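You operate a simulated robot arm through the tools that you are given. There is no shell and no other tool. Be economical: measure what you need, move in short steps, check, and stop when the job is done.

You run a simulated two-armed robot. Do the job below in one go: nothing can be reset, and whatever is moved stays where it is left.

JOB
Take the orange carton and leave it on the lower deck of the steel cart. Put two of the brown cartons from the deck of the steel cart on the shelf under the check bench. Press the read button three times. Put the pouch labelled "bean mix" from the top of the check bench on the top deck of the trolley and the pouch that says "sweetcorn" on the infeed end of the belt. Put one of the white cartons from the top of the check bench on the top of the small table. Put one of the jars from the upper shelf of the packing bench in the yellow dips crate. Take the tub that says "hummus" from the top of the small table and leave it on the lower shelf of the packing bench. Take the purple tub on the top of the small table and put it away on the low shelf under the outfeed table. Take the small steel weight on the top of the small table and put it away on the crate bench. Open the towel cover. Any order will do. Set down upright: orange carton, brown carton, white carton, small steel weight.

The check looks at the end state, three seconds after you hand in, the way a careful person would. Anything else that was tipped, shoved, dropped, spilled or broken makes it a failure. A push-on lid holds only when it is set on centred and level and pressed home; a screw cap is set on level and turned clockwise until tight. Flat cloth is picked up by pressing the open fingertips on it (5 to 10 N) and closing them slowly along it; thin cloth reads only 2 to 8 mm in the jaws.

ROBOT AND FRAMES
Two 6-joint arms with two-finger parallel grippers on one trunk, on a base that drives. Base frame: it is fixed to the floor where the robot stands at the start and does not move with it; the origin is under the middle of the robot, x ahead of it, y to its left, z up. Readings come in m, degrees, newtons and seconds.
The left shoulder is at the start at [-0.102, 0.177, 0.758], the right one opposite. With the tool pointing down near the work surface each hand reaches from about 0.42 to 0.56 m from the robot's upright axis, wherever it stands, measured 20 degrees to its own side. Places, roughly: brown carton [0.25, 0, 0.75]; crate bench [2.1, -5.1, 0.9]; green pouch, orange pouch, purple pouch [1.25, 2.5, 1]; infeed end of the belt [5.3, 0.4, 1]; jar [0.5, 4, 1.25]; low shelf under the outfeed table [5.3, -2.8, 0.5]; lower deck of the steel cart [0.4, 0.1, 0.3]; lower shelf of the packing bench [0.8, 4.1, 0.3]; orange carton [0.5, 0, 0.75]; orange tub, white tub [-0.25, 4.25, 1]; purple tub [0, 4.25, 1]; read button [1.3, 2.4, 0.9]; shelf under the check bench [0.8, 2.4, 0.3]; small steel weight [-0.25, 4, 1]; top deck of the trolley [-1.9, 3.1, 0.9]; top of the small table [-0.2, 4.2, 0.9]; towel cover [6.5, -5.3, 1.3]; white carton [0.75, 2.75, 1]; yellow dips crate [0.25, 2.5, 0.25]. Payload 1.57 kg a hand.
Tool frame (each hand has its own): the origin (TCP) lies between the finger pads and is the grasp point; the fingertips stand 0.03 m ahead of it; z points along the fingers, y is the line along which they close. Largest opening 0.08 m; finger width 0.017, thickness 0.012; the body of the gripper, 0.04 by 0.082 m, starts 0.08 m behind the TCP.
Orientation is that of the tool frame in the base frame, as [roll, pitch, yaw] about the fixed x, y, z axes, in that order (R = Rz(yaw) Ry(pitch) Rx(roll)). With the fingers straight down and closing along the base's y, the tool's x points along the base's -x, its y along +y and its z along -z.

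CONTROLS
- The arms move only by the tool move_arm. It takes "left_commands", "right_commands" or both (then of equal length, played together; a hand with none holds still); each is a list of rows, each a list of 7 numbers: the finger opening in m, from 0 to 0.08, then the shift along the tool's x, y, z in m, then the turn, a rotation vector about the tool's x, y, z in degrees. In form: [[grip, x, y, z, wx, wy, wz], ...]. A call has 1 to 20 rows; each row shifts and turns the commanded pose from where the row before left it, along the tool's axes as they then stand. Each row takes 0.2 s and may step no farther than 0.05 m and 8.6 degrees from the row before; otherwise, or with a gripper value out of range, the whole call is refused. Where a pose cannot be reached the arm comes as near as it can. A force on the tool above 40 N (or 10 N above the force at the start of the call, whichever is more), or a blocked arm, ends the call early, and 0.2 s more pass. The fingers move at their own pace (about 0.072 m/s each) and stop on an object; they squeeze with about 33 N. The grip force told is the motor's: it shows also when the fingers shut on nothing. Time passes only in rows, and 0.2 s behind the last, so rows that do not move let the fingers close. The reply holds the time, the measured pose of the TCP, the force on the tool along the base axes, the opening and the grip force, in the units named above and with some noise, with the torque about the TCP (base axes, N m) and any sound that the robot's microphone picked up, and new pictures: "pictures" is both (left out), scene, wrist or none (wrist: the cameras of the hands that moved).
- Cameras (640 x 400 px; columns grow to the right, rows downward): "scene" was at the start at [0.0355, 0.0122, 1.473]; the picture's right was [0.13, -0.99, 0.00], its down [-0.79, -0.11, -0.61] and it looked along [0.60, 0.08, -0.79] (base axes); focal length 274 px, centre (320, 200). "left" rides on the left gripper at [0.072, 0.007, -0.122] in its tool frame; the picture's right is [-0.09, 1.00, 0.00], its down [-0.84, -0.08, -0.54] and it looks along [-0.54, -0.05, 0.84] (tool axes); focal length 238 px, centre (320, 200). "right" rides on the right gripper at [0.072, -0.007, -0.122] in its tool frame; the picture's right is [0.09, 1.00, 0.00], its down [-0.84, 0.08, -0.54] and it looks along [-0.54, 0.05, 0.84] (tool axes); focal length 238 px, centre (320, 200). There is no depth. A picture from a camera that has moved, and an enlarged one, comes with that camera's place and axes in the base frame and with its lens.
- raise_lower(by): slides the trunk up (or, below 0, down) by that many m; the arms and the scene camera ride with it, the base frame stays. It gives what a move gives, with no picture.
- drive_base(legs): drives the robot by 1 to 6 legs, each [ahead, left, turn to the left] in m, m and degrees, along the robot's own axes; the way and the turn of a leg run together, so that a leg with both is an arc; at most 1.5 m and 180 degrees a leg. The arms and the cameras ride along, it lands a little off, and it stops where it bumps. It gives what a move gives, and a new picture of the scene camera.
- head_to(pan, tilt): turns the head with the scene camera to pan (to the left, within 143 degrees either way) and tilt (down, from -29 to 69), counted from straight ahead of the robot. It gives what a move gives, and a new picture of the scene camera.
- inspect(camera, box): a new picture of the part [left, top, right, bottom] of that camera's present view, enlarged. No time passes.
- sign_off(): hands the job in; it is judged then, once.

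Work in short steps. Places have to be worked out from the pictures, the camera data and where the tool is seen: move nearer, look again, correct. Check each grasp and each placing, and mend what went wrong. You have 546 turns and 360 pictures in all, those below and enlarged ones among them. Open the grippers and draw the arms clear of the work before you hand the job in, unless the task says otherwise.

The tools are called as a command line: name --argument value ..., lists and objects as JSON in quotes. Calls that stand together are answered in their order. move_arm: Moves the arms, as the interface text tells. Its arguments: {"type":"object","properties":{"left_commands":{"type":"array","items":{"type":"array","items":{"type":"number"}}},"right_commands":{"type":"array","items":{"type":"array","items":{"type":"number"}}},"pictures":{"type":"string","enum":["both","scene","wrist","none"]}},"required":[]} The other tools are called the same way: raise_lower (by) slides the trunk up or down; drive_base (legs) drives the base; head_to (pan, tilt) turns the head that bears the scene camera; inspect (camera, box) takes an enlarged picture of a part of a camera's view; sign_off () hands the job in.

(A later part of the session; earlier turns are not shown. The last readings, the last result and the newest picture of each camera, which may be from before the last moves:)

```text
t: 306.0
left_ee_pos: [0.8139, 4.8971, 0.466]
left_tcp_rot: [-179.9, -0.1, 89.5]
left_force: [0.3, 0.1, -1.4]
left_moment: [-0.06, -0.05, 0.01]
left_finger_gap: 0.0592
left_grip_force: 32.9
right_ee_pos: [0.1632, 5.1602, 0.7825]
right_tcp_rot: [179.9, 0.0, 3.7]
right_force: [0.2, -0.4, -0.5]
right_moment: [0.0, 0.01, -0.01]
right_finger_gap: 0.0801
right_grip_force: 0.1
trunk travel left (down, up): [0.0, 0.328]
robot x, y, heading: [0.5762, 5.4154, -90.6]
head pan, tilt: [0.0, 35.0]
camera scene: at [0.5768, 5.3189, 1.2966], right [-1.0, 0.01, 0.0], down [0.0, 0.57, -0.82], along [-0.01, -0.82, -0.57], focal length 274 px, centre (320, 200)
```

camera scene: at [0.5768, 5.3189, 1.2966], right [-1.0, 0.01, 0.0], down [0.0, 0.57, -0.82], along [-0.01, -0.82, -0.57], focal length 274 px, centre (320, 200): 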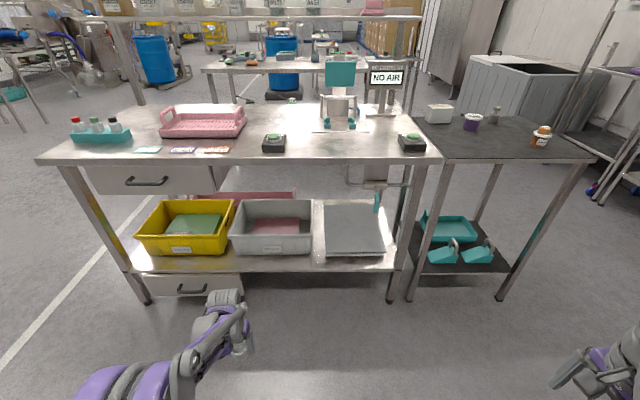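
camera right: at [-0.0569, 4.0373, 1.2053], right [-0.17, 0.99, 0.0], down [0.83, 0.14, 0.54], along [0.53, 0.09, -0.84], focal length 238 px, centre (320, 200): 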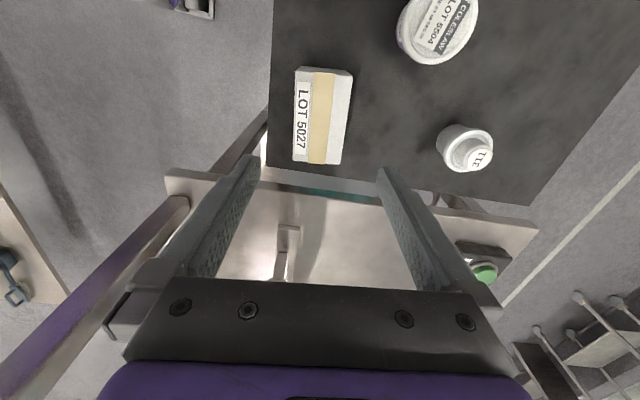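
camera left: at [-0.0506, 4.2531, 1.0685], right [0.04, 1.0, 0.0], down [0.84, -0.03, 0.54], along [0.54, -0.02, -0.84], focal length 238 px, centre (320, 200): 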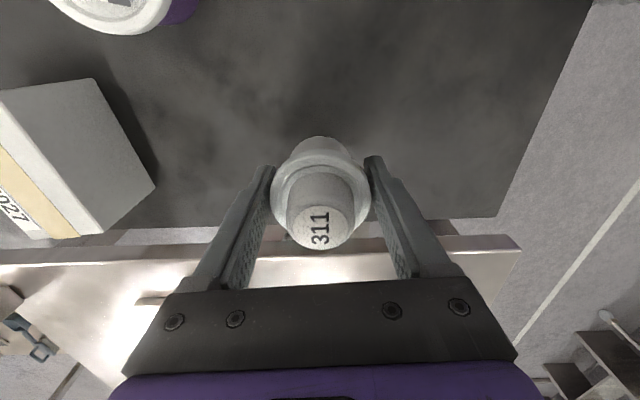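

I drive toward the shelf, then use the wrist camera.

drive_base --legs '[[0.38, 0, 0.6]]'

move_arm --left_commands '[[0.0, 0, 0, 0.02, 0, 0, 0], [0.0, 0, 0, 0.0, 0, 0, 0]]' --pictures "wrist"

```text
t: 308.4
left_ee_pos: [0.8185, 4.5221, 0.4662]
left_tcp_rot: [-179.9, 0.0, 90.0]
left_force: [0.4, -0.5, -1.2]
left_moment: [-0.01, -0.02, 0.0]
left_finger_gap: 0.059
left_grip_force: 32.3
right_ee_pos: [0.164, 4.7762, 0.7816]
right_tcp_rot: [-179.9, -0.1, 4.2]
right_force: [0.6, 0.1, -0.3]
right_moment: [0.02, -0.01, 0.0]
right_finger_gap: 0.08
right_grip_force: 0.1
trunk travel left (down, up): [0.0, 0.328]
robot x, y, heading: [0.5769, 5.0355, -90.1]
head pan, tilt: [0.0, 35.0]
camera scene: at [0.5766, 4.9399, 1.2965], right [-1.0, 0.0, 0.0], down [0.0, 0.57, -0.82], along [0.0, -0.82, -0.57], focal length 274 px, centre (320, 200)
```

scene: 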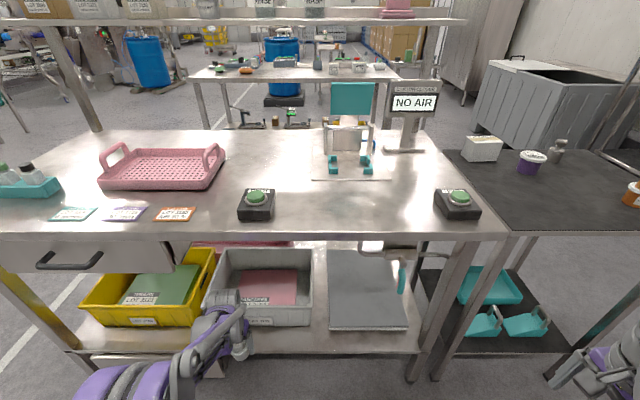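

```text
t: 309.0
left_ee_pos: [0.819, 4.5219, 0.4454]
left_tcp_rot: [180.0, -0.1, 90.0]
left_force: [-1.0, -1.2, -0.6]
left_moment: [-0.01, 0.03, -0.01]
left_finger_gap: 0.059
left_grip_force: 32.9
right_ee_pos: [0.1648, 4.7782, 0.7822]
right_tcp_rot: [180.0, 0.0, 4.4]
right_force: [-0.3, -0.7, -0.1]
right_moment: [0.0, 0.02, -0.02]
right_finger_gap: 0.0801
right_grip_force: 0.0
trunk travel left (down, up): [0.0, 0.328]
robot x, y, heading: [0.5776, 5.0364, -90.0]
head pan, tilt: [0.0, 35.0]
camera left: at [0.8252, 4.5938, 0.568], right [1.0, -0.09, 0.0], down [-0.08, -0.84, 0.54], along [-0.05, -0.54, -0.84], focal length 238 px, centre (320, 200)
```

left: 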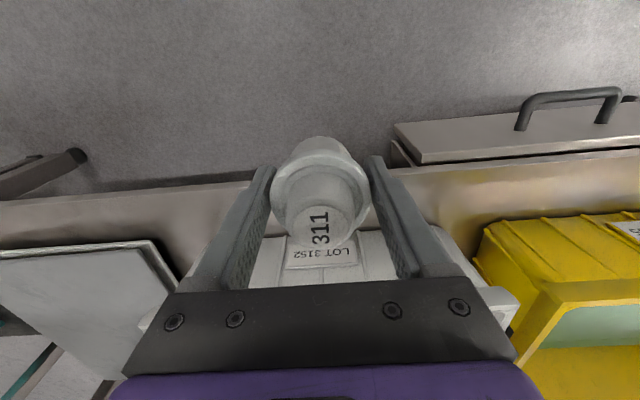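

There is a better spot in front of the gap between the grey crate and the sheet, at x of about 0.64. I shift right 0.18 m and look again.

drive_base --legs '[[0, -0.18, 0]]'

move_arm --left_commands '[[0.0, -0.03, 0, 0.0, 0, 0, 0], [0.0, -0.02, 0, 0.0, 0, 0, 0], [0.0, 0, 0, 0.0, 0, 0, 0]]' --pictures "wrist"

```text
t: 311.2
left_ee_pos: [0.6363, 4.5206, 0.4458]
left_tcp_rot: [-179.9, -0.1, 89.9]
left_force: [0.6, 0.9, -1.0]
left_moment: [-0.01, 0.01, 0.0]
left_finger_gap: 0.059
left_grip_force: 33.3
right_ee_pos: [-0.017, 4.7781, 0.7823]
right_tcp_rot: [-180.0, 0.0, 4.1]
right_force: [-0.2, 0.2, 0.8]
right_moment: [-0.01, -0.02, 0.01]
right_finger_gap: 0.08
right_grip_force: 0.0
trunk travel left (down, up): [0.0, 0.328]
robot x, y, heading: [0.3943, 5.0391, -89.9]
head pan, tilt: [0.0, 35.0]
camera scene: at [0.3958, 4.9402, 1.2966], right [-1.0, 0.0, 0.0], down [0.0, 0.57, -0.82], along [0.0, -0.82, -0.57], focal length 274 px, centre (320, 200)
```

scene: 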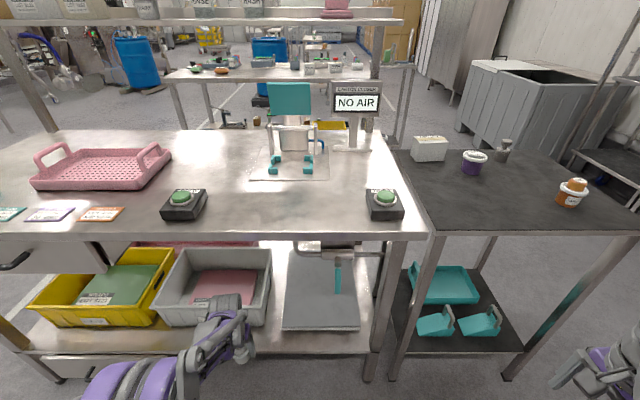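

```text
t: 312.1
left_ee_pos: [0.6366, 4.4703, 0.4469]
left_tcp_rot: [-180.0, -0.1, 89.9]
left_force: [-0.4, 0.6, -0.8]
left_moment: [-0.03, -0.01, 0.05]
left_finger_gap: 0.0591
left_grip_force: 33.2
right_ee_pos: [-0.0162, 4.7782, 0.7835]
right_tcp_rot: [180.0, 0.0, 4.0]
right_force: [0.4, -0.6, 0.0]
right_moment: [-0.01, -0.02, 0.01]
right_finger_gap: 0.0801
right_grip_force: 0.1
trunk travel left (down, up): [0.0, 0.328]
robot x, y, heading: [0.396, 5.0354, -89.9]
head pan, tilt: [0.0, 35.0]
camera left: at [0.6439, 4.543, 0.5684], right [1.0, -0.09, 0.0], down [-0.08, -0.84, 0.54], along [-0.05, -0.54, -0.84], focal length 238 px, centre (320, 200)
```

left: 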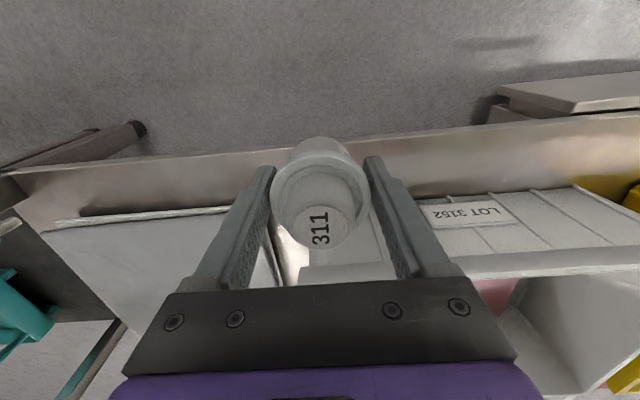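

The gap is about x 0.555 to 0.69. I shift to (0.622, 4.405) and lower to near contact.

move_arm --left_commands '[[0.0, -0.03, -0.015, 0.0, 0, 0, 0], [0.0, -0.035, 0, 0.0, 0, 0, 0], [0.0, 0, 0, 0.02, 0, 0, 0], [0.0, 0, 0, 0.02, 0, 0, 0], [0.0, 0, 0, 0.015, 0, 0, 0], [0.0, 0, 0, 0.0, 0, 0, 0]]' --pictures "wrist"

```text
t: 313.4
left_ee_pos: [0.6225, 4.4047, 0.3904]
left_tcp_rot: [-180.0, -0.2, 89.9]
left_force: [-0.3, -0.1, -2.2]
left_moment: [-0.02, -0.01, -0.03]
left_finger_gap: 0.0591
left_grip_force: 32.8
right_ee_pos: [-0.0163, 4.7782, 0.7827]
right_tcp_rot: [180.0, 0.1, 4.1]
right_force: [-0.4, 1.2, -0.4]
right_moment: [-0.01, -0.03, 0.01]
right_finger_gap: 0.08
right_grip_force: 0.1
trunk travel left (down, up): [0.0, 0.328]
robot x, y, heading: [0.3953, 5.038, -90.1]
head pan, tilt: [0.0, 35.0]
camera left: at [0.6291, 4.4781, 0.513], right [1.0, -0.09, 0.0], down [-0.08, -0.84, 0.54], along [-0.05, -0.54, -0.84], focal length 238 px, centre (320, 200)
```

left: 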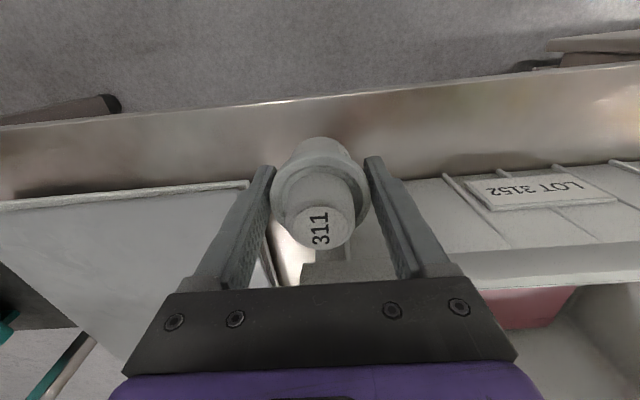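

On a closer look the crate's rim begins at x of about 0.61, so the true gap is narrow. I shift to (0.590, 4.414), in front of the gap, and lower again.

move_arm --left_commands '[[0.0, 0.009, 0, -0.01, 0, 0, 0], [0.0, 0, -0.0325, 0.0, 0, 0, 0], [0.0, 0, 0, 0.01, 0, 0, 0], [0.0, 0, 0, 0.004, 0, 0, 0], [0.0, 0, 0, 0.0, 0, 0, 0]]' --pictures "wrist"

```text
t: 314.6
left_ee_pos: [0.5888, 4.4155, 0.3865]
left_tcp_rot: [180.0, -0.1, 89.9]
left_force: [-0.2, -0.9, -0.1]
left_moment: [-0.03, 0.0, -0.05]
left_finger_gap: 0.059
left_grip_force: 32.6
right_ee_pos: [-0.017, 4.7786, 0.7835]
right_tcp_rot: [179.9, 0.0, 4.1]
right_force: [0.5, -0.1, -0.4]
right_moment: [0.02, -0.02, 0.01]
right_finger_gap: 0.0801
right_grip_force: 0.1
trunk travel left (down, up): [0.0, 0.328]
robot x, y, heading: [0.3955, 5.0385, -90.1]
head pan, tilt: [0.0, 35.0]
camera left: at [0.5963, 4.4872, 0.5087], right [1.0, -0.09, 0.0], down [-0.08, -0.84, 0.54], along [-0.05, -0.54, -0.84], focal length 238 px, centre (320, 200)
```

left: 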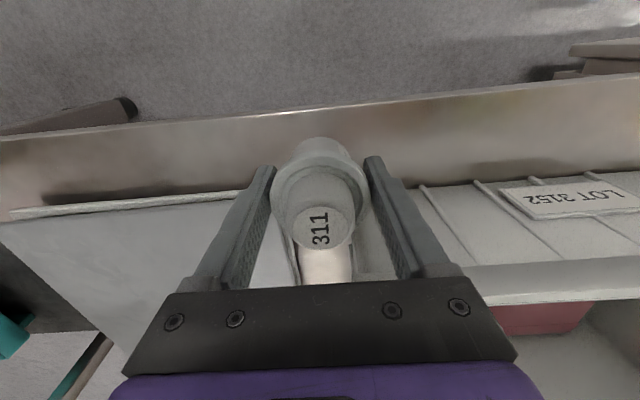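

The pot sits in front of the gap with about 2 cm to the shelf edge. I lower to contact.

move_arm --left_commands '[[0.0, 0, 0, 0.005, 0, 0, 0], [0.0, 0, 0, 0.005, 0, 0, 0], [0.0, 0, 0, 0.0, 0, 0, 0]]' --pictures "none"

```text
t: 315.4
left_ee_pos: [0.5897, 4.4156, 0.3777]
left_tcp_rot: [179.9, -0.1, 89.9]
left_force: [0.4, 0.4, -1.3]
left_moment: [-0.03, 0.0, 0.05]
left_finger_gap: 0.0588
left_grip_force: 33.1
right_ee_pos: [-0.0187, 4.777, 0.7821]
right_tcp_rot: [-180.0, 0.0, 4.1]
right_force: [0.6, -0.1, -0.3]
right_moment: [0.02, 0.0, -0.02]
right_finger_gap: 0.0801
right_grip_force: 0.0
trunk travel left (down, up): [0.0, 0.328]
robot x, y, heading: [0.3954, 5.0365, -89.9]
head pan, tilt: [0.0, 35.0]
```

move_arm --left_commands '[[0.0, 0, 0, 0.004, 0, 0, 0], [0.0, 0, 0, 0.003, 0, 0, 0], [0.0, 0, 0, 0.0, 0, 0, 0]]' --pictures "none"

```text
t: 316.2
left_ee_pos: [0.5891, 4.4151, 0.3688]
left_tcp_rot: [180.0, -0.1, 89.9]
left_force: [-0.3, 0.2, -1.0]
left_moment: [-0.01, 0.02, 0.0]
left_finger_gap: 0.0589
left_grip_force: 32.3
right_ee_pos: [-0.0157, 4.7786, 0.7827]
right_tcp_rot: [180.0, 0.0, 4.0]
right_force: [-0.6, -0.3, 0.4]
right_moment: [0.01, -0.04, 0.01]
right_finger_gap: 0.0802
right_grip_force: 0.0
trunk travel left (down, up): [0.0, 0.328]
robot x, y, heading: [0.3983, 5.0368, -89.9]
head pan, tilt: [0.0, 35.0]
```

move_arm --left_commands '[[0.0, 0, 0, 0.003, 0, 0, 0], [0.0, 0, 0, 0.003, 0, 0, 0], [0.0, 0, 0, 0.0, 0, 0, 0]]' --pictures "none"

```text
t: 317.1
left_ee_pos: [0.5892, 4.4157, 0.364]
left_tcp_rot: [-180.0, -0.1, 89.9]
left_force: [0.1, 1.1, -0.7]
left_moment: [0.01, 0.0, 0.03]
left_finger_gap: 0.0589
left_grip_force: 32.1
right_ee_pos: [-0.0164, 4.778, 0.783]
right_tcp_rot: [-179.9, 0.0, 4.0]
right_force: [-0.2, -0.2, -0.5]
right_moment: [0.04, 0.03, 0.0]
right_finger_gap: 0.08
right_grip_force: 0.1
trunk travel left (down, up): [0.0, 0.328]
robot x, y, heading: [0.3951, 5.033, -90.1]
head pan, tilt: [0.0, 35.0]
```

move_arm --left_commands '[[0.0, 0, 0, 0.003, 0, 0, 0], [0.0, 0, 0, 0.003, 0, 0, 0], [0.0, 0, 0, 0.0, 0, 0, 0]]' --pictures "wrist"

```text
t: 317.9
left_ee_pos: [0.5891, 4.415, 0.3582]
left_tcp_rot: [180.0, -0.2, 89.8]
left_force: [1.0, 0.0, -0.7]
left_moment: [-0.02, 0.01, 0.0]
left_finger_gap: 0.0589
left_grip_force: 33.1
right_ee_pos: [-0.0169, 4.7779, 0.7822]
right_tcp_rot: [180.0, 0.0, 4.1]
right_force: [-0.1, -0.3, -1.1]
right_moment: [-0.01, 0.01, 0.02]
right_finger_gap: 0.0803
right_grip_force: 0.0
trunk travel left (down, up): [0.0, 0.328]
robot x, y, heading: [0.3929, 5.0362, -89.9]
head pan, tilt: [0.0, 35.0]
camera left: at [0.5961, 4.487, 0.4799], right [1.0, -0.09, 0.0], down [-0.08, -0.84, 0.54], along [-0.05, -0.54, -0.84], focal length 238 px, centre (320, 200)
```

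left: 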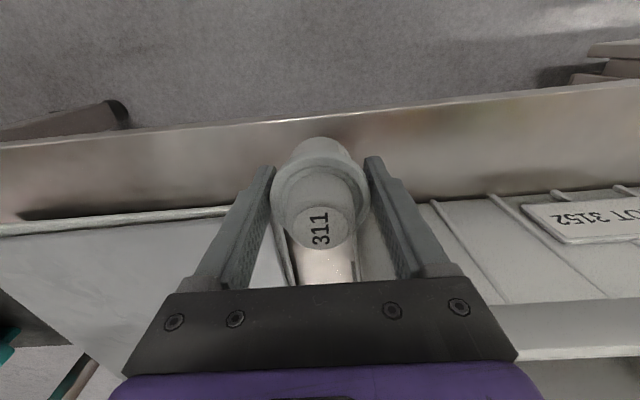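

Parallax now gives the shelf at about 0.30, so I continue down.

move_arm --left_commands '[[0.0, 0, 0, 0.004, 0, 0, 0], [0.0, 0, 0, 0.003, 0, 0, 0], [0.0, 0, 0, 0.0, 0, 0, 0]]' --pictures "none"

```text
t: 318.6
left_ee_pos: [0.5889, 4.414, 0.3506]
left_tcp_rot: [180.0, -0.1, 89.9]
left_force: [0.1, 0.3, -0.5]
left_moment: [0.03, -0.01, -0.01]
left_finger_gap: 0.0585
left_grip_force: 32.8
right_ee_pos: [-0.0169, 4.7773, 0.783]
right_tcp_rot: [-180.0, 0.1, 4.0]
right_force: [-0.9, 0.1, 0.4]
right_moment: [-0.01, 0.02, 0.01]
right_finger_gap: 0.0799
right_grip_force: 0.0
trunk travel left (down, up): [0.0, 0.328]
robot x, y, heading: [0.3968, 5.0377, -90.0]
head pan, tilt: [0.0, 35.0]
```

move_arm --left_commands '[[0.0, 0, 0, 0.003, 0, 0, 0], [0.0, 0, 0, 0.003, 0, 0, 0], [0.0, 0, 0, 0.0, 0, 0, 0]]' --pictures "none"

```text
t: 319.4
left_ee_pos: [0.5892, 4.4155, 0.3446]
left_tcp_rot: [-180.0, -0.2, 89.9]
left_force: [0.2, 0.4, -1.7]
left_moment: [0.0, 0.0, -0.03]
left_finger_gap: 0.0588
left_grip_force: 32.9
right_ee_pos: [-0.0168, 4.7792, 0.783]
right_tcp_rot: [-180.0, 0.0, 4.1]
right_force: [0.6, 0.2, 1.0]
right_moment: [0.01, 0.0, -0.01]
right_finger_gap: 0.0801
right_grip_force: 0.1
trunk travel left (down, up): [0.0, 0.328]
robot x, y, heading: [0.3946, 5.0348, -89.9]
head pan, tilt: [0.0, 35.0]
```

move_arm --left_commands '[[0.0, 0, 0, 0.003, 0, 0, 0], [0.0, 0, 0, 0.003, 0, 0, 0], [0.0, 0, 0, 0.0, 0, 0, 0]]' --pictures "none"

```text
t: 320.2
left_ee_pos: [0.5888, 4.4143, 0.3387]
left_tcp_rot: [180.0, 0.0, 89.8]
left_force: [0.9, -1.3, -0.1]
left_moment: [-0.04, -0.02, 0.0]
left_finger_gap: 0.0588
left_grip_force: 32.7
right_ee_pos: [-0.0169, 4.7782, 0.7818]
right_tcp_rot: [-179.9, 0.0, 4.1]
right_force: [0.4, 0.2, -0.3]
right_moment: [0.0, -0.01, -0.04]
right_finger_gap: 0.08
right_grip_force: 0.0
trunk travel left (down, up): [0.0, 0.328]
robot x, y, heading: [0.3947, 5.039, -89.9]
head pan, tilt: [0.0, 35.0]
```

move_arm --left_commands '[[0.0, 0, 0, 0.003, 0, 0, 0], [0.0, 0, 0, 0.0, 0, 0, 0]]' --pictures "wrist"

```text
t: 320.9
left_ee_pos: [0.5885, 4.415, 0.3369]
left_tcp_rot: [-180.0, -0.1, 89.9]
left_force: [0.6, -0.7, -1.2]
left_moment: [0.0, 0.0, -0.04]
left_finger_gap: 0.0588
left_grip_force: 32.4
right_ee_pos: [-0.0172, 4.7783, 0.782]
right_tcp_rot: [179.9, -0.1, 4.1]
right_force: [0.0, 0.2, 0.0]
right_moment: [0.01, 0.01, -0.01]
right_finger_gap: 0.08
right_grip_force: 0.0
trunk travel left (down, up): [0.0, 0.328]
robot x, y, heading: [0.3948, 5.0368, -90.2]
head pan, tilt: [0.0, 35.0]
camera left: at [0.5963, 4.4874, 0.4579], right [1.0, -0.09, 0.0], down [-0.08, -0.84, 0.54], along [-0.05, -0.54, -0.84], focal length 238 px, centre (320, 200)
```

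left: 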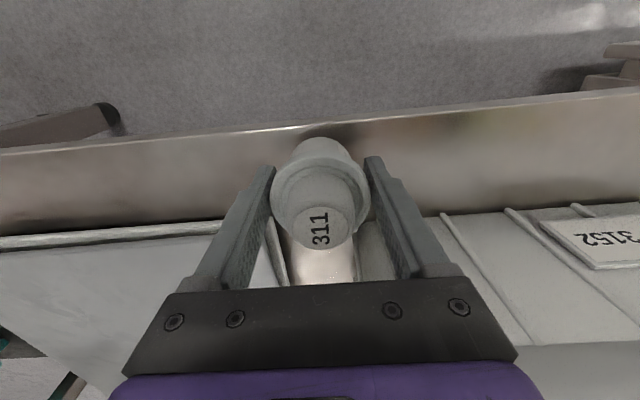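

move_arm --left_commands '[[0.0, 0, 0, 0.003, 0, 0, 0], [0.0, 0, 0, 0.0, 0, 0, 0]]' --pictures "none"

```text
t: 321.4
left_ee_pos: [0.5896, 4.4157, 0.3321]
left_tcp_rot: [179.9, -0.2, 89.9]
left_force: [-0.1, 0.3, -0.7]
left_moment: [0.0, -0.04, -0.01]
left_finger_gap: 0.0587
left_grip_force: 33.3
right_ee_pos: [-0.0161, 4.7782, 0.7821]
right_tcp_rot: [-179.9, 0.0, 4.1]
right_force: [0.2, -0.5, -0.3]
right_moment: [-0.01, 0.01, 0.0]
right_finger_gap: 0.0801
right_grip_force: 0.0
trunk travel left (down, up): [0.0, 0.328]
robot x, y, heading: [0.3952, 5.0337, -90.1]
head pan, tilt: [0.0, 35.0]
```

move_arm --left_commands '[[0.0, 0, 0, 0.003, 0, 0, 0], [0.0, 0, 0, 0.0, 0, 0, 0]]' --pictures "none"

```text
t: 322.1
left_ee_pos: [0.5891, 4.4141, 0.3295]
left_tcp_rot: [-180.0, -0.2, 89.9]
left_force: [1.2, -0.4, -0.2]
left_moment: [0.02, -0.02, -0.02]
left_finger_gap: 0.0585
left_grip_force: 33.4
right_ee_pos: [-0.0162, 4.7787, 0.782]
right_tcp_rot: [-180.0, 0.0, 4.2]
right_force: [0.2, 0.1, 0.1]
right_moment: [0.04, 0.04, -0.02]
right_finger_gap: 0.0801
right_grip_force: 0.1
trunk travel left (down, up): [0.0, 0.328]
robot x, y, heading: [0.3957, 5.0365, -90.0]
head pan, tilt: [0.0, 35.0]
```

move_arm --left_commands '[[0.0, 0, 0, 0.003, 0, 0, 0], [0.0, 0, 0, 0.0, 0, 0, 0]]' --pictures "none"

```text
t: 322.6
left_ee_pos: [0.5889, 4.4151, 0.3271]
left_tcp_rot: [-180.0, -0.1, 89.9]
left_force: [0.2, -0.1, -1.4]
left_moment: [-0.01, 0.01, 0.0]
left_finger_gap: 0.0588
left_grip_force: 33.1
right_ee_pos: [-0.0174, 4.7782, 0.7813]
right_tcp_rot: [-180.0, 0.0, 4.1]
right_force: [0.6, -1.0, 0.4]
right_moment: [0.0, 0.01, -0.02]
right_finger_gap: 0.0801
right_grip_force: 0.1
trunk travel left (down, up): [0.0, 0.328]
robot x, y, heading: [0.395, 5.0362, -90.1]
head pan, tilt: [0.0, 35.0]
```

move_arm --left_commands '[[0.0, 0, 0, 0.003, 0, 0, 0], [0.0, 0, 0, 0.002, 0, 0, 0], [0.0, 0, 0, 0.0, 0, 0, 0]]' --pictures "none"

```text
t: 323.4
left_ee_pos: [0.5887, 4.4148, 0.3216]
left_tcp_rot: [-179.9, -0.1, 89.9]
left_force: [-0.1, -0.2, 0.6]
left_moment: [-0.03, 0.02, -0.02]
left_finger_gap: 0.0589
left_grip_force: 33.1
right_ee_pos: [-0.0163, 4.7791, 0.7815]
right_tcp_rot: [-180.0, 0.0, 4.1]
right_force: [-0.2, -0.1, 0.3]
right_moment: [-0.02, -0.02, 0.03]
right_finger_gap: 0.0799
right_grip_force: 0.1
trunk travel left (down, up): [0.0, 0.328]
robot x, y, heading: [0.3995, 5.0345, -90.4]
head pan, tilt: [0.0, 35.0]
```

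move_arm --left_commands '[[0.0, 0, 0, 0.002, 0, 0, 0], [0.0, 0, 0, 0.0, 0, 0, 0]]' --pictures "none"

```text
t: 324.1
left_ee_pos: [0.5888, 4.4158, 0.3214]
left_tcp_rot: [179.9, 0.0, 89.9]
left_force: [1.1, -2.4, 24.3]
left_moment: [-0.11, 0.04, 0.01]
left_finger_gap: 0.0587
left_grip_force: 33.3
right_ee_pos: [-0.0175, 4.7805, 0.7829]
right_tcp_rot: [180.0, 0.0, 4.1]
right_force: [0.4, -0.9, 0.6]
right_moment: [-0.01, -0.01, 0.0]
right_finger_gap: 0.08
right_grip_force: 0.0
trunk travel left (down, up): [0.0, 0.328]
robot x, y, heading: [0.3934, 5.039, -90.4]
head pan, tilt: [0.0, 35.0]
```

Contact at 0.321. I open narrowly, then rise.

move_arm --left_commands '[[0.0, 0, 0, -0.001, 0, 0, 0], [0.072, 0, 0, 0, 0, 0, 0], [0.072, 0, 0, 0, 0, 0, 0], [0.072, 0, 0, -0.02, 0, 0, 0], [0.072, 0, 0, -0.03, 0, 0, 0], [0.072, 0, 0, -0.03, 0, 0, 0], [0.072, 0, 0, -0.03, 0, 0, 0]]' --pictures "wrist"

```text
t: 325.6
left_ee_pos: [0.5893, 4.4146, 0.4321]
left_tcp_rot: [-179.9, -0.1, 89.9]
left_force: [-0.3, 0.1, 0.1]
left_moment: [-0.06, 0.0, 0.0]
left_finger_gap: 0.0719
left_grip_force: 0.0
right_ee_pos: [-0.0164, 4.7778, 0.7813]
right_tcp_rot: [180.0, 0.0, 4.2]
right_force: [0.6, -0.6, 0.8]
right_moment: [0.01, 0.03, 0.02]
right_finger_gap: 0.0799
right_grip_force: 0.1
trunk travel left (down, up): [0.0, 0.328]
robot x, y, heading: [0.3957, 5.0367, -90.2]
head pan, tilt: [0.0, 35.0]
camera left: at [0.5955, 4.4871, 0.5531], right [1.0, -0.09, 0.0], down [-0.08, -0.84, 0.54], along [-0.05, -0.54, -0.84], focal length 238 px, centre (320, 200)
```

left: 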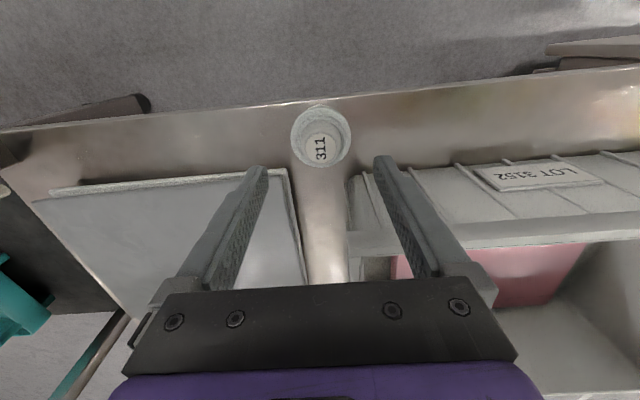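

The pot stands, but its base is very near the shelf edge. I regrip it and move it about 1 cm further in.

move_arm --left_commands '[[0.072, 0, 0, 0.03, 0, 0, 0], [0.072, 0, 0, 0.03, 0, 0, 0], [0.072, 0, 0, 0.03, 0, 0, 0], [0.072, 0, 0, 0.017, 0, 0, 0], [0.04, 0, 0, 0, 0, 0, 0], [0.0, 0, 0, 0, 0, 0, 0], [0.0, 0, 0, 0, 0, 0, 0], [0.0, 0, 0, -0.003, 0, 0, 0], [0.0, 0, 0, -0.003, 0, 0, 0], [0.0, -0.005, -0.004, 0, 0, 0, 0], [0.0, -0.006, 0, 0, 0, 0, 0], [0.0, 0, 0, 0, 0, 0, 0]]' --pictures "wrist"

```text
t: 328.2
left_ee_pos: [0.584, 4.4029, 0.3291]
left_tcp_rot: [180.0, -0.2, 89.9]
left_force: [-0.3, -0.3, -1.0]
left_moment: [-0.01, 0.03, 0.03]
left_finger_gap: 0.0584
left_grip_force: 32.5
right_ee_pos: [-0.0161, 4.778, 0.7827]
right_tcp_rot: [-180.0, 0.0, 4.1]
right_force: [0.1, -0.2, -0.1]
right_moment: [-0.03, 0.02, 0.02]
right_finger_gap: 0.0803
right_grip_force: 0.0
trunk travel left (down, up): [0.0, 0.328]
robot x, y, heading: [0.3962, 5.0374, -89.7]
head pan, tilt: [0.0, 35.0]
camera left: at [0.5921, 4.4758, 0.4518], right [1.0, -0.09, 0.0], down [-0.08, -0.84, 0.54], along [-0.05, -0.54, -0.84], focal length 238 px, centre (320, 200)
```

left: 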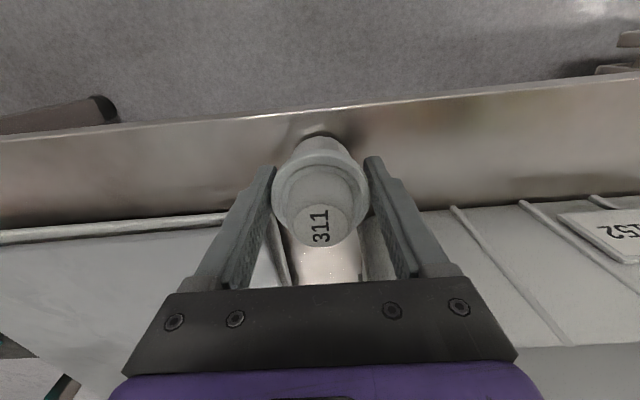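

It moved in without contact. I set it down and release.

move_arm --left_commands '[[0.0, 0, 0, 0.003, 0, 0, 0], [0.0, 0, 0, 0.003, 0, 0, 0], [0.0, 0, 0, 0.001, 0, 0, 0], [0.072, 0, 0, 0, 0, 0, 0], [0.072, 0, 0, 0, 0, 0, 0], [0.072, 0, 0, -0.02, 0, 0, 0], [0.072, 0, 0, -0.03, 0, 0, 0], [0.072, 0, 0, -0.03, 0, 0, 0], [0.072, 0, 0, -0.03, 0, 0, 0]]' --pictures "wrist"

```text
t: 330.2
left_ee_pos: [0.5853, 4.4058, 0.4329]
left_tcp_rot: [180.0, -0.1, 89.9]
left_force: [0.2, 0.1, 0.5]
left_moment: [-0.01, 0.0, -0.02]
left_finger_gap: 0.0721
left_grip_force: 0.1
right_ee_pos: [-0.0167, 4.7783, 0.7825]
right_tcp_rot: [-180.0, 0.1, 4.0]
right_force: [0.0, 0.9, -0.4]
right_moment: [0.0, -0.03, -0.02]
right_finger_gap: 0.0801
right_grip_force: 0.0
trunk travel left (down, up): [0.0, 0.328]
robot x, y, heading: [0.3996, 5.0353, -89.6]
head pan, tilt: [0.0, 35.0]
camera left: at [0.5921, 4.4767, 0.5553], right [1.0, -0.09, 0.0], down [-0.08, -0.84, 0.54], along [-0.05, -0.54, -0.84], focal length 238 px, centre (320, 200)
```

left: 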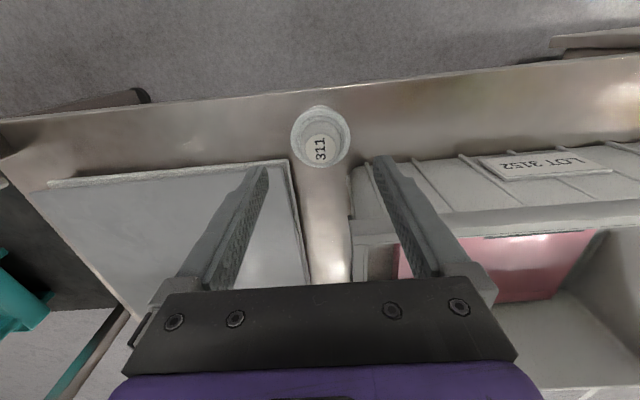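

The hummus is well placed. Next is a jar. I back out, raise the trunk and drive around the left side to the front aisle.

drive_base --legs '[[-0.35, 0, 0]]'

raise_lower --by 0.32

move_arm --left_commands '[[0.072, 0.02, 0, -0.045, 0, 0, 0], [0.072, 0.02, 0, -0.045, 0, 0, 0], [0.072, 0.02, 0, -0.045, 0, 0, 0], [0.072, 0.02, 0, -0.045, 0, 0, 0], [0.072, 0.02, 0, -0.045, 0, 0, 0], [0.072, 0, 0, -0.045, 0, 0, 0], [0.072, 0, 0, -0.045, 0, 0, 0], [0.072, 0, 0, -0.045, 0, 0, 0]]' --pictures "none"

drive_base --legs '[[0, -1.45, 0], [1.4, 0, 0], [0.7, 0, 0], [0, 1.35, 0], [0, 0, 180]]'

```text
t: 332.5
left_ee_pos: [0.5858, 4.7546, 0.4336]
left_tcp_rot: [-180.0, -0.1, 90.0]
left_force: [1.1, 1.1, -0.2]
left_moment: [-0.01, 0.0, 0.03]
left_finger_gap: 0.072
left_grip_force: 0.0
right_ee_pos: [-0.0166, 5.1277, 0.7823]
right_tcp_rot: [-179.9, 0.1, 4.3]
right_force: [0.2, -0.2, 1.0]
right_moment: [0.0, 0.01, -0.02]
right_finger_gap: 0.08
right_grip_force: 0.0
trunk travel left (down, up): [0.0, 0.328]
robot x, y, heading: [0.3954, 5.3871, -90.2]
head pan, tilt: [0.0, 35.0]
camera scene: at [0.396, 5.2905, 1.2966], right [-1.0, 0.0, 0.0], down [0.0, 0.57, -0.82], along [0.0, -0.82, -0.57], focal length 274 px, centre (320, 200)
```

scene: 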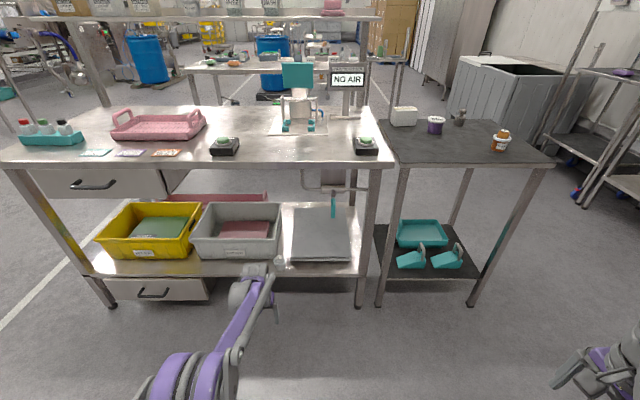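

```text
t: 335.7
left_ee_pos: [0.5844, 4.755, 0.7528]
left_tcp_rot: [-179.9, 0.0, 89.9]
left_force: [0.1, -0.6, 0.2]
left_moment: [-0.03, 0.01, -0.02]
left_finger_gap: 0.0719
left_grip_force: 0.0
right_ee_pos: [-0.016, 5.1289, 1.1017]
right_tcp_rot: [-180.0, -0.1, 4.2]
right_force: [0.3, 0.0, -0.1]
right_moment: [-0.01, 0.01, 0.0]
right_finger_gap: 0.08
right_grip_force: 0.1
trunk travel left (down, up): [-0.32, 0.008]
robot x, y, heading: [0.3972, 5.3823, -90.2]
head pan, tilt: [0.0, 35.0]
```

```text
t: 337.5
left_ee_pos: [0.5854, 4.8552, 1.1121]
left_tcp_rot: [179.9, -0.2, 89.9]
left_force: [-0.2, 0.4, 0.1]
left_moment: [0.01, 0.01, 0.0]
left_finger_gap: 0.072
left_grip_force: 0.1
right_ee_pos: [-0.0158, 5.1276, 1.1025]
right_tcp_rot: [-179.9, 0.0, 4.2]
right_force: [0.4, 0.4, -0.1]
right_moment: [-0.01, -0.02, -0.02]
right_finger_gap: 0.08
right_grip_force: 0.1
trunk travel left (down, up): [-0.32, 0.008]
robot x, y, heading: [0.3964, 5.386, -90.0]
head pan, tilt: [0.0, 35.0]
```

```text
t: 377.2
left_ee_pos: [0.5456, 3.7975, 1.1137]
left_tcp_rot: [-179.6, 0.0, -134.7]
left_force: [0.3, 0.2, -0.7]
left_moment: [0.03, 0.0, 0.01]
left_finger_gap: 0.0717
left_grip_force: 0.1
right_ee_pos: [0.7846, 3.1938, 1.1029]
right_tcp_rot: [180.0, 0.0, 140.6]
right_force: [0.3, -0.1, 0.6]
right_moment: [-0.01, 0.02, -0.02]
right_finger_gap: 0.0799
right_grip_force: 0.1
trunk travel left (down, up): [-0.32, 0.008]
robot x, y, heading: [0.3073, 3.2953, 46.6]
head pan, tilt: [0.0, 35.0]
stopped in leg 5: the robot was blocked; the commanded pose is now the measured one
camera scene: at [0.3394, 3.3246, 1.623], right [0.73, -0.69, 0.0], down [-0.39, -0.41, -0.82], along [0.56, 0.6, -0.57], focal length 274 px, centre (320, 200)
```

scene: 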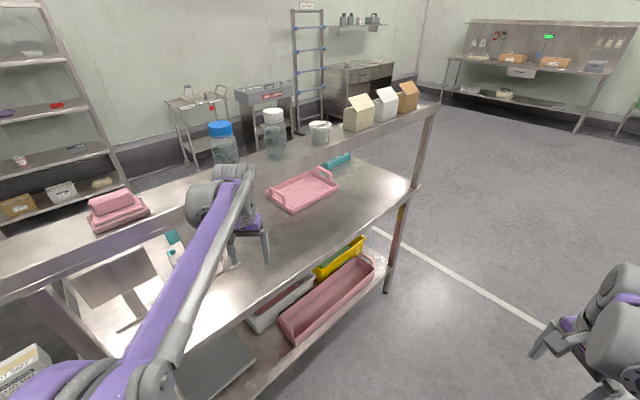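

The left arm bumped the upper shelf while turning. I turn back immediately and check the shelf items.

drive_base --legs '[[0, 0, -46.6]]'

head_to --pan 60 --tilt 20

```text
t: 379.7
left_ee_pos: [0.8398, 3.4699, 1.1114]
left_tcp_rot: [-179.8, -0.2, 178.8]
left_force: [0.6, -0.2, -0.1]
left_moment: [0.02, 0.02, -0.03]
left_finger_gap: 0.072
left_grip_force: 0.1
right_ee_pos: [0.5643, 2.8803, 1.103]
right_tcp_rot: [179.9, 0.0, 94.0]
right_force: [0.6, 0.3, 0.7]
right_moment: [0.0, -0.04, 0.02]
right_finger_gap: 0.0801
right_grip_force: 0.1
trunk travel left (down, up): [-0.32, 0.008]
robot x, y, heading: [0.3101, 3.2888, -0.1]
head pan, tilt: [0.0, 35.0]
camera scene: at [0.3533, 3.2956, 1.6229], right [0.0, -1.0, 0.0], down [-0.57, 0.0, -0.82], along [0.82, 0.0, -0.57], focal length 274 px, centre (320, 200)
```

scene: 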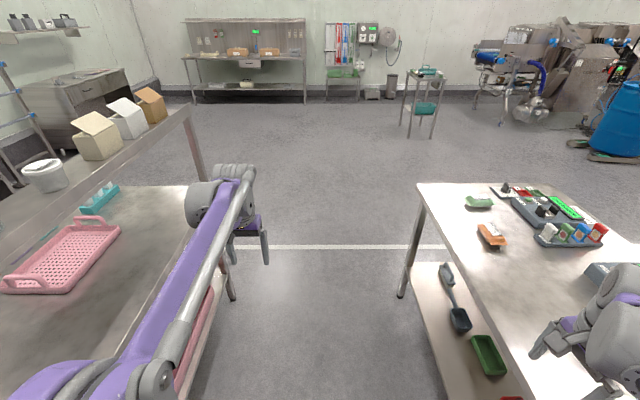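

```text
t: 381.0
left_ee_pos: [0.8401, 3.4707, 1.1125]
left_tcp_rot: [-179.7, -0.3, 178.8]
left_force: [-0.2, 0.5, -0.1]
left_moment: [0.0, 0.0, -0.02]
left_finger_gap: 0.072
left_grip_force: 0.0
right_ee_pos: [0.5645, 2.8801, 1.102]
right_tcp_rot: [179.9, -0.1, 94.0]
right_force: [-0.9, -0.5, 0.4]
right_moment: [-0.04, 0.04, 0.01]
right_finger_gap: 0.0802
right_grip_force: 0.1
trunk travel left (down, up): [-0.32, 0.008]
robot x, y, heading: [0.3114, 3.2917, 0.0]
head pan, tilt: [60.0, 20.0]
camera scene: at [0.3121, 3.3764, 1.6467], right [0.86, -0.5, 0.0], down [-0.17, -0.3, -0.94], along [0.47, 0.81, -0.34], focal length 274 px, centre (320, 200)
```

scene: 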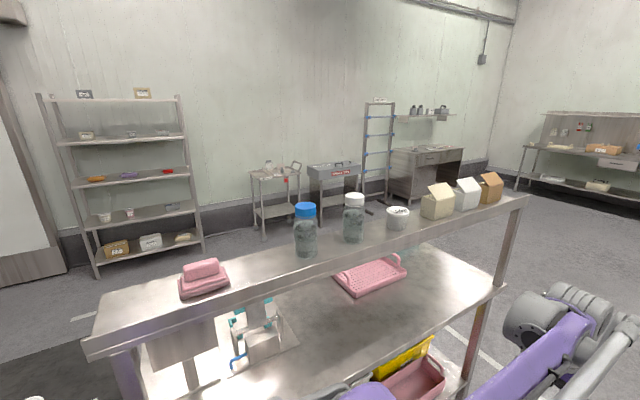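

All shelf items still stand. WASH is at about (0.59, 3.927), on a shelf at z of about 1.27 with its front edge at y of about 3.88. I shift over, raise the left hand and pitch it to 45 degrees, all in the free aisle, before turning.

drive_base --legs '[[0.45, -0.14, 0]]'

move_arm --left_commands '[[0.08, 0.01, 0, -0.045, 0, 0, 0], [0.08, 0.01, 0, -0.045, 0, 0, 0], [0.08, 0.01, 0, -0.045, 0, 0, 0], [0.08, 0.01, 0, -0.045, 0, 0, 0], [0.08, 0.01, 0, -0.045, 0, 0, 0], [0.08, 0, 0, 0, 0, -7.5, 0], [0.08, 0, 0, 0, 0, -7.5, 0], [0.08, 0, 0, 0, 0, -7.5, 0], [0.08, 0, 0, 0, 0, -7.5, 0], [0.08, 0, 0, 0, 0, -7.5, 0], [0.08, 0, 0, 0, 0, -7.5, 0]]' --pictures "none"

```text
t: 383.8
left_ee_pos: [1.2891, 3.3319, 1.1115]
left_tcp_rot: [-179.7, -0.1, 178.9]
left_force: [0.8, 0.5, 0.1]
left_moment: [-0.03, 0.02, 0.0]
left_finger_gap: 0.0721
left_grip_force: 0.2
right_ee_pos: [1.0142, 2.7419, 1.1031]
right_tcp_rot: [-180.0, 0.0, 94.1]
right_force: [0.0, 0.0, 0.7]
right_moment: [-0.04, 0.0, -0.01]
right_finger_gap: 0.0801
right_grip_force: 0.1
trunk travel left (down, up): [-0.32, 0.008]
robot x, y, heading: [0.7611, 3.1543, 0.0]
head pan, tilt: [60.0, 20.0]
camera scene: at [0.7618, 3.237, 1.6466], right [0.86, -0.5, 0.0], down [-0.17, -0.3, -0.94], along [0.47, 0.81, -0.34], focal length 274 px, centre (320, 200)
```

scene: 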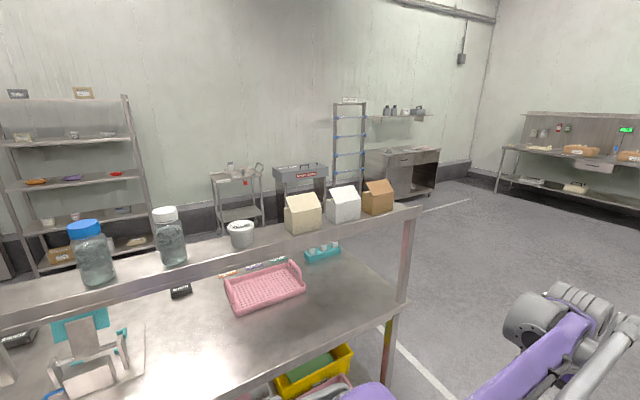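

```text
t: 386.2
left_ee_pos: [1.2361, 3.3341, 1.3325]
left_tcp_rot: [-179.7, 44.9, 179.2]
left_force: [-1.0, 0.4, 0.7]
left_moment: [0.0, 0.02, 0.0]
left_finger_gap: 0.0802
left_grip_force: 0.0
left hand out of reach, approached as far as the arm can: row 5
right_ee_pos: [1.0134, 2.7413, 1.103]
right_tcp_rot: [179.9, 0.0, 94.1]
right_force: [0.2, 0.1, 0.2]
right_moment: [0.03, -0.02, 0.0]
right_finger_gap: 0.08
right_grip_force: 0.1
trunk travel left (down, up): [-0.32, 0.008]
robot x, y, heading: [0.7569, 3.1492, 0.1]
head pan, tilt: [60.0, 20.0]
```

The hand is pitched at 45 degrees. I turn to face the packing bench and look at the jars from the front.

drive_base --legs '[[0, 0, 90]]'

head_to --pan 0 --tilt 25

```text
t: 390.4
left_ee_pos: [0.5812, 3.6325, 1.3326]
left_tcp_rot: [-179.6, 44.8, -91.1]
left_force: [-0.5, -0.5, 1.2]
left_moment: [-0.02, 0.03, -0.01]
left_finger_gap: 0.0799
left_grip_force: 0.1
right_ee_pos: [1.1729, 3.4082, 1.1023]
right_tcp_rot: [180.0, 0.0, -176.3]
right_force: [0.1, -0.2, -0.1]
right_moment: [0.03, 0.05, -0.02]
right_finger_gap: 0.0798
right_grip_force: 0.1
trunk travel left (down, up): [-0.32, 0.008]
robot x, y, heading: [0.7595, 3.1553, 89.6]
head pan, tilt: [60.0, 20.0]
camera scene: at [0.6779, 3.1603, 1.6467], right [0.51, 0.86, 0.0], down [0.29, -0.17, -0.94], along [-0.81, 0.48, -0.34], focal length 274 px, centre (320, 200)
```

scene: 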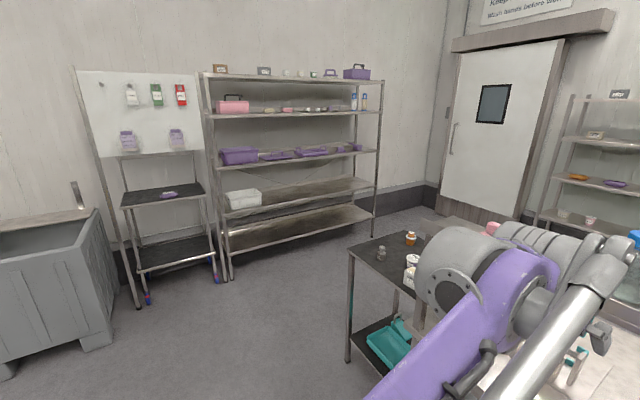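

```text
t: 391.8
left_ee_pos: [0.581, 3.6335, 1.3327]
left_tcp_rot: [-179.6, 44.8, -91.2]
left_force: [-0.1, 0.3, -0.4]
left_moment: [0.0, 0.01, -0.01]
left_finger_gap: 0.0801
left_grip_force: 0.1
right_ee_pos: [1.1732, 3.4082, 1.1034]
right_tcp_rot: [180.0, 0.0, -176.3]
right_force: [0.1, 0.4, 0.7]
right_moment: [0.02, 0.01, 0.01]
right_finger_gap: 0.08
right_grip_force: 0.0
trunk travel left (down, up): [-0.32, 0.008]
robot x, y, heading: [0.7542, 3.1531, 89.4]
head pan, tilt: [0.0, 25.0]
camera scene: at [0.7589, 3.2053, 1.6386], right [1.0, -0.01, 0.0], down [0.0, -0.42, -0.91], along [0.01, 0.91, -0.42], focal length 274 px, centre (320, 200)
```

scene: 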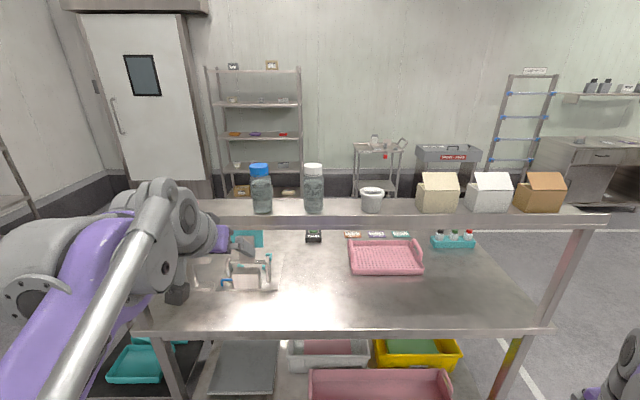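

move_arm --left_commands '[[0.08, -0.025, 0.0, -0.025, 0, 0, 0], [0.08, 0, 0, 0, 0, 0, 0]]' --pictures "wrist"

```text
t: 392.4
left_ee_pos: [0.5809, 3.6324, 1.3686]
left_tcp_rot: [-179.7, 44.9, -91.2]
left_force: [-0.2, -0.5, 0.0]
left_moment: [0.01, 0.02, 0.0]
left_finger_gap: 0.0801
left_grip_force: 0.1
right_ee_pos: [1.1727, 3.4078, 1.1017]
right_tcp_rot: [180.0, 0.0, -176.3]
right_force: [0.2, 0.7, 0.2]
right_moment: [-0.01, -0.02, -0.01]
right_finger_gap: 0.0802
right_grip_force: 0.1
trunk travel left (down, up): [-0.32, 0.008]
robot x, y, heading: [0.7629, 3.1553, 89.6]
head pan, tilt: [0.0, 25.0]
camera left: at [0.5711, 3.4973, 1.4042], right [-0.99, 0.09, 0.06], down [0.08, 0.21, 0.97], along [0.08, 0.97, -0.22], focal length 238 px, centre (320, 200)
```

left: 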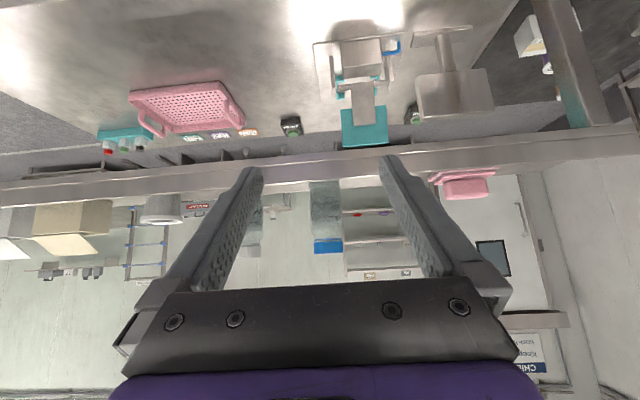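

The jar is at x of about 0.596. I align and drive 0.22 m forward so the fingers stop just short of it.

move_arm --left_commands '[[0.08, 0, -0.011, 0, 0, 0, 0], [0.08, 0, 0, 0, 0, 0, 0]]' --pictures "none"

drive_base --legs '[[0.2, 0, 0.4]]'

move_arm --left_commands '[[0.08, 0, 0, 0, 0, 0, 0]]' --pictures "wrist"

```text
t: 392.9
left_ee_pos: [0.5923, 3.6338, 1.3685]
left_tcp_rot: [-179.6, 44.7, -91.2]
left_force: [0.4, -0.7, 0.2]
left_moment: [-0.02, 0.01, -0.01]
left_finger_gap: 0.0801
left_grip_force: 0.1
right_ee_pos: [1.1723, 3.4085, 1.1029]
right_tcp_rot: [-180.0, 0.0, -176.3]
right_force: [0.3, 0.4, 0.2]
right_moment: [0.01, 0.0, 0.01]
right_finger_gap: 0.0802
right_grip_force: 0.2
trunk travel left (down, up): [-0.32, 0.008]
robot x, y, heading: [0.7572, 3.1588, 89.4]
head pan, tilt: [0.0, 25.0]
```

```text
t: 394.5
left_ee_pos: [0.5888, 3.8292, 1.3688]
left_tcp_rot: [-179.6, 44.8, -90.7]
left_force: [-0.4, 0.1, -0.8]
left_moment: [-0.01, -0.01, -0.02]
left_finger_gap: 0.0801
left_grip_force: 0.2
right_ee_pos: [1.1716, 3.6093, 1.1019]
right_tcp_rot: [180.0, 0.0, -175.8]
right_force: [-0.1, 0.1, 0.5]
right_moment: [0.01, -0.01, 0.04]
right_finger_gap: 0.08
right_grip_force: 0.1
trunk travel left (down, up): [-0.32, 0.008]
robot x, y, heading: [0.7613, 3.3545, 90.1]
head pan, tilt: [0.0, 25.0]
camera scene: at [0.7592, 3.4026, 1.6384], right [1.0, 0.0, 0.0], down [0.0, -0.42, -0.91], along [0.0, 0.91, -0.42], focal length 274 px, centre (320, 200)
```

scene: 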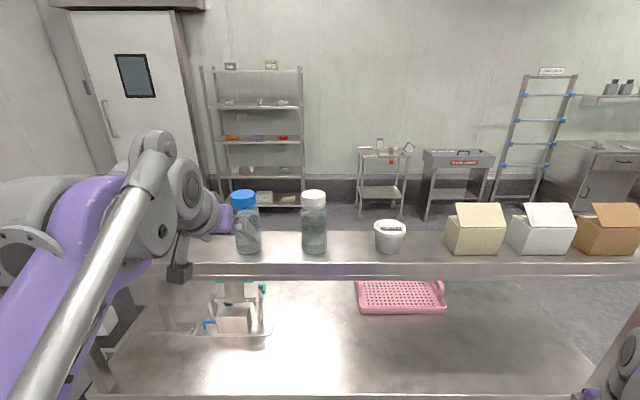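

```text
t: 394.9
left_ee_pos: [0.5888, 3.8283, 1.3687]
left_tcp_rot: [-179.7, 44.9, -90.7]
left_force: [-0.4, -0.5, -1.2]
left_moment: [-0.01, -0.02, 0.0]
left_finger_gap: 0.08
left_grip_force: 0.1
right_ee_pos: [1.1724, 3.6093, 1.1022]
right_tcp_rot: [180.0, 0.1, -175.8]
right_force: [0.1, -0.9, -0.3]
right_moment: [-0.03, 0.01, 0.01]
right_finger_gap: 0.0801
right_grip_force: 0.0
trunk travel left (down, up): [-0.32, 0.008]
robot x, y, heading: [0.7588, 3.3544, 90.0]
head pan, tilt: [0.0, 25.0]
camera left: at [0.5803, 3.6925, 1.404], right [-0.99, 0.08, 0.06], down [0.08, 0.21, 0.97], along [0.07, 0.97, -0.21], focal length 238 px, centre (320, 200)
```

left: 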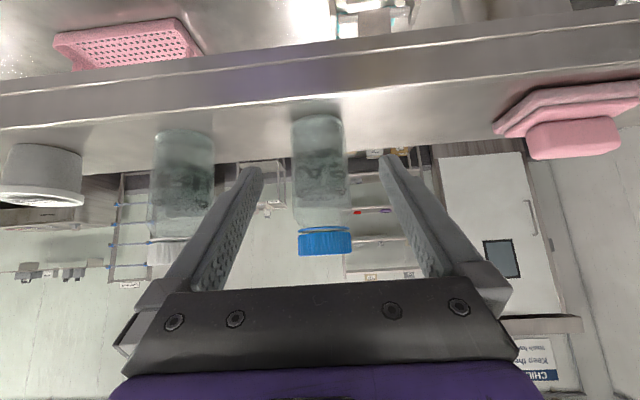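

The jar measures about 0.053 m wide and 0.14 m tall, centred near (0.595, 3.943). I move the open fingers around it at z = 1.357.

move_arm --left_commands '[[0.08, -0.0181, -0.0015, 0.0224, 0, 0, 0], [0.08, -0.0181, -0.0015, 0.0224, 0, 0, 0], [0.08, -0.0181, -0.0015, 0.0224, 0, 0, 0], [0.08, -0.0181, -0.0015, 0.0224, 0, 0, 0], [0.08, 0, 0, 0, 0, 0, 0]]' --pictures "wrist"

```text
t: 396.1
left_ee_pos: [0.5986, 3.9454, 1.356]
left_tcp_rot: [-179.6, 44.7, -90.6]
left_force: [0.6, -0.3, 0.1]
left_moment: [0.01, -0.01, 0.01]
left_finger_gap: 0.0802
left_grip_force: 0.2
right_ee_pos: [1.1708, 3.6096, 1.1026]
right_tcp_rot: [-180.0, 0.0, -175.6]
right_force: [-0.2, -0.3, 0.3]
right_moment: [0.02, -0.01, 0.0]
right_finger_gap: 0.08
right_grip_force: 0.0
trunk travel left (down, up): [-0.32, 0.008]
robot x, y, heading: [0.7608, 3.3521, 89.8]
head pan, tilt: [0.0, 25.0]
camera left: at [0.589, 3.8084, 1.3923], right [-0.99, 0.08, 0.06], down [0.08, 0.21, 0.97], along [0.07, 0.97, -0.21], focal length 238 px, centre (320, 200)
```

left: 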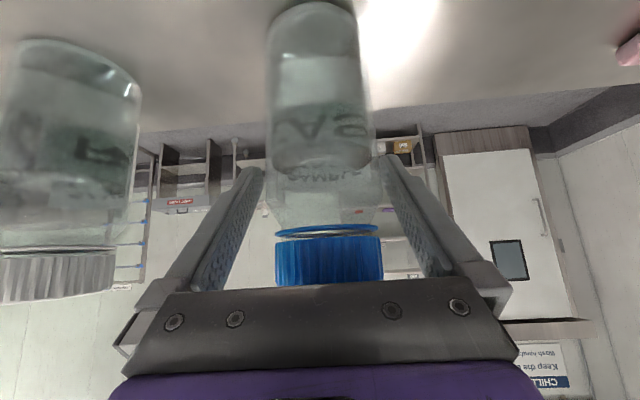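

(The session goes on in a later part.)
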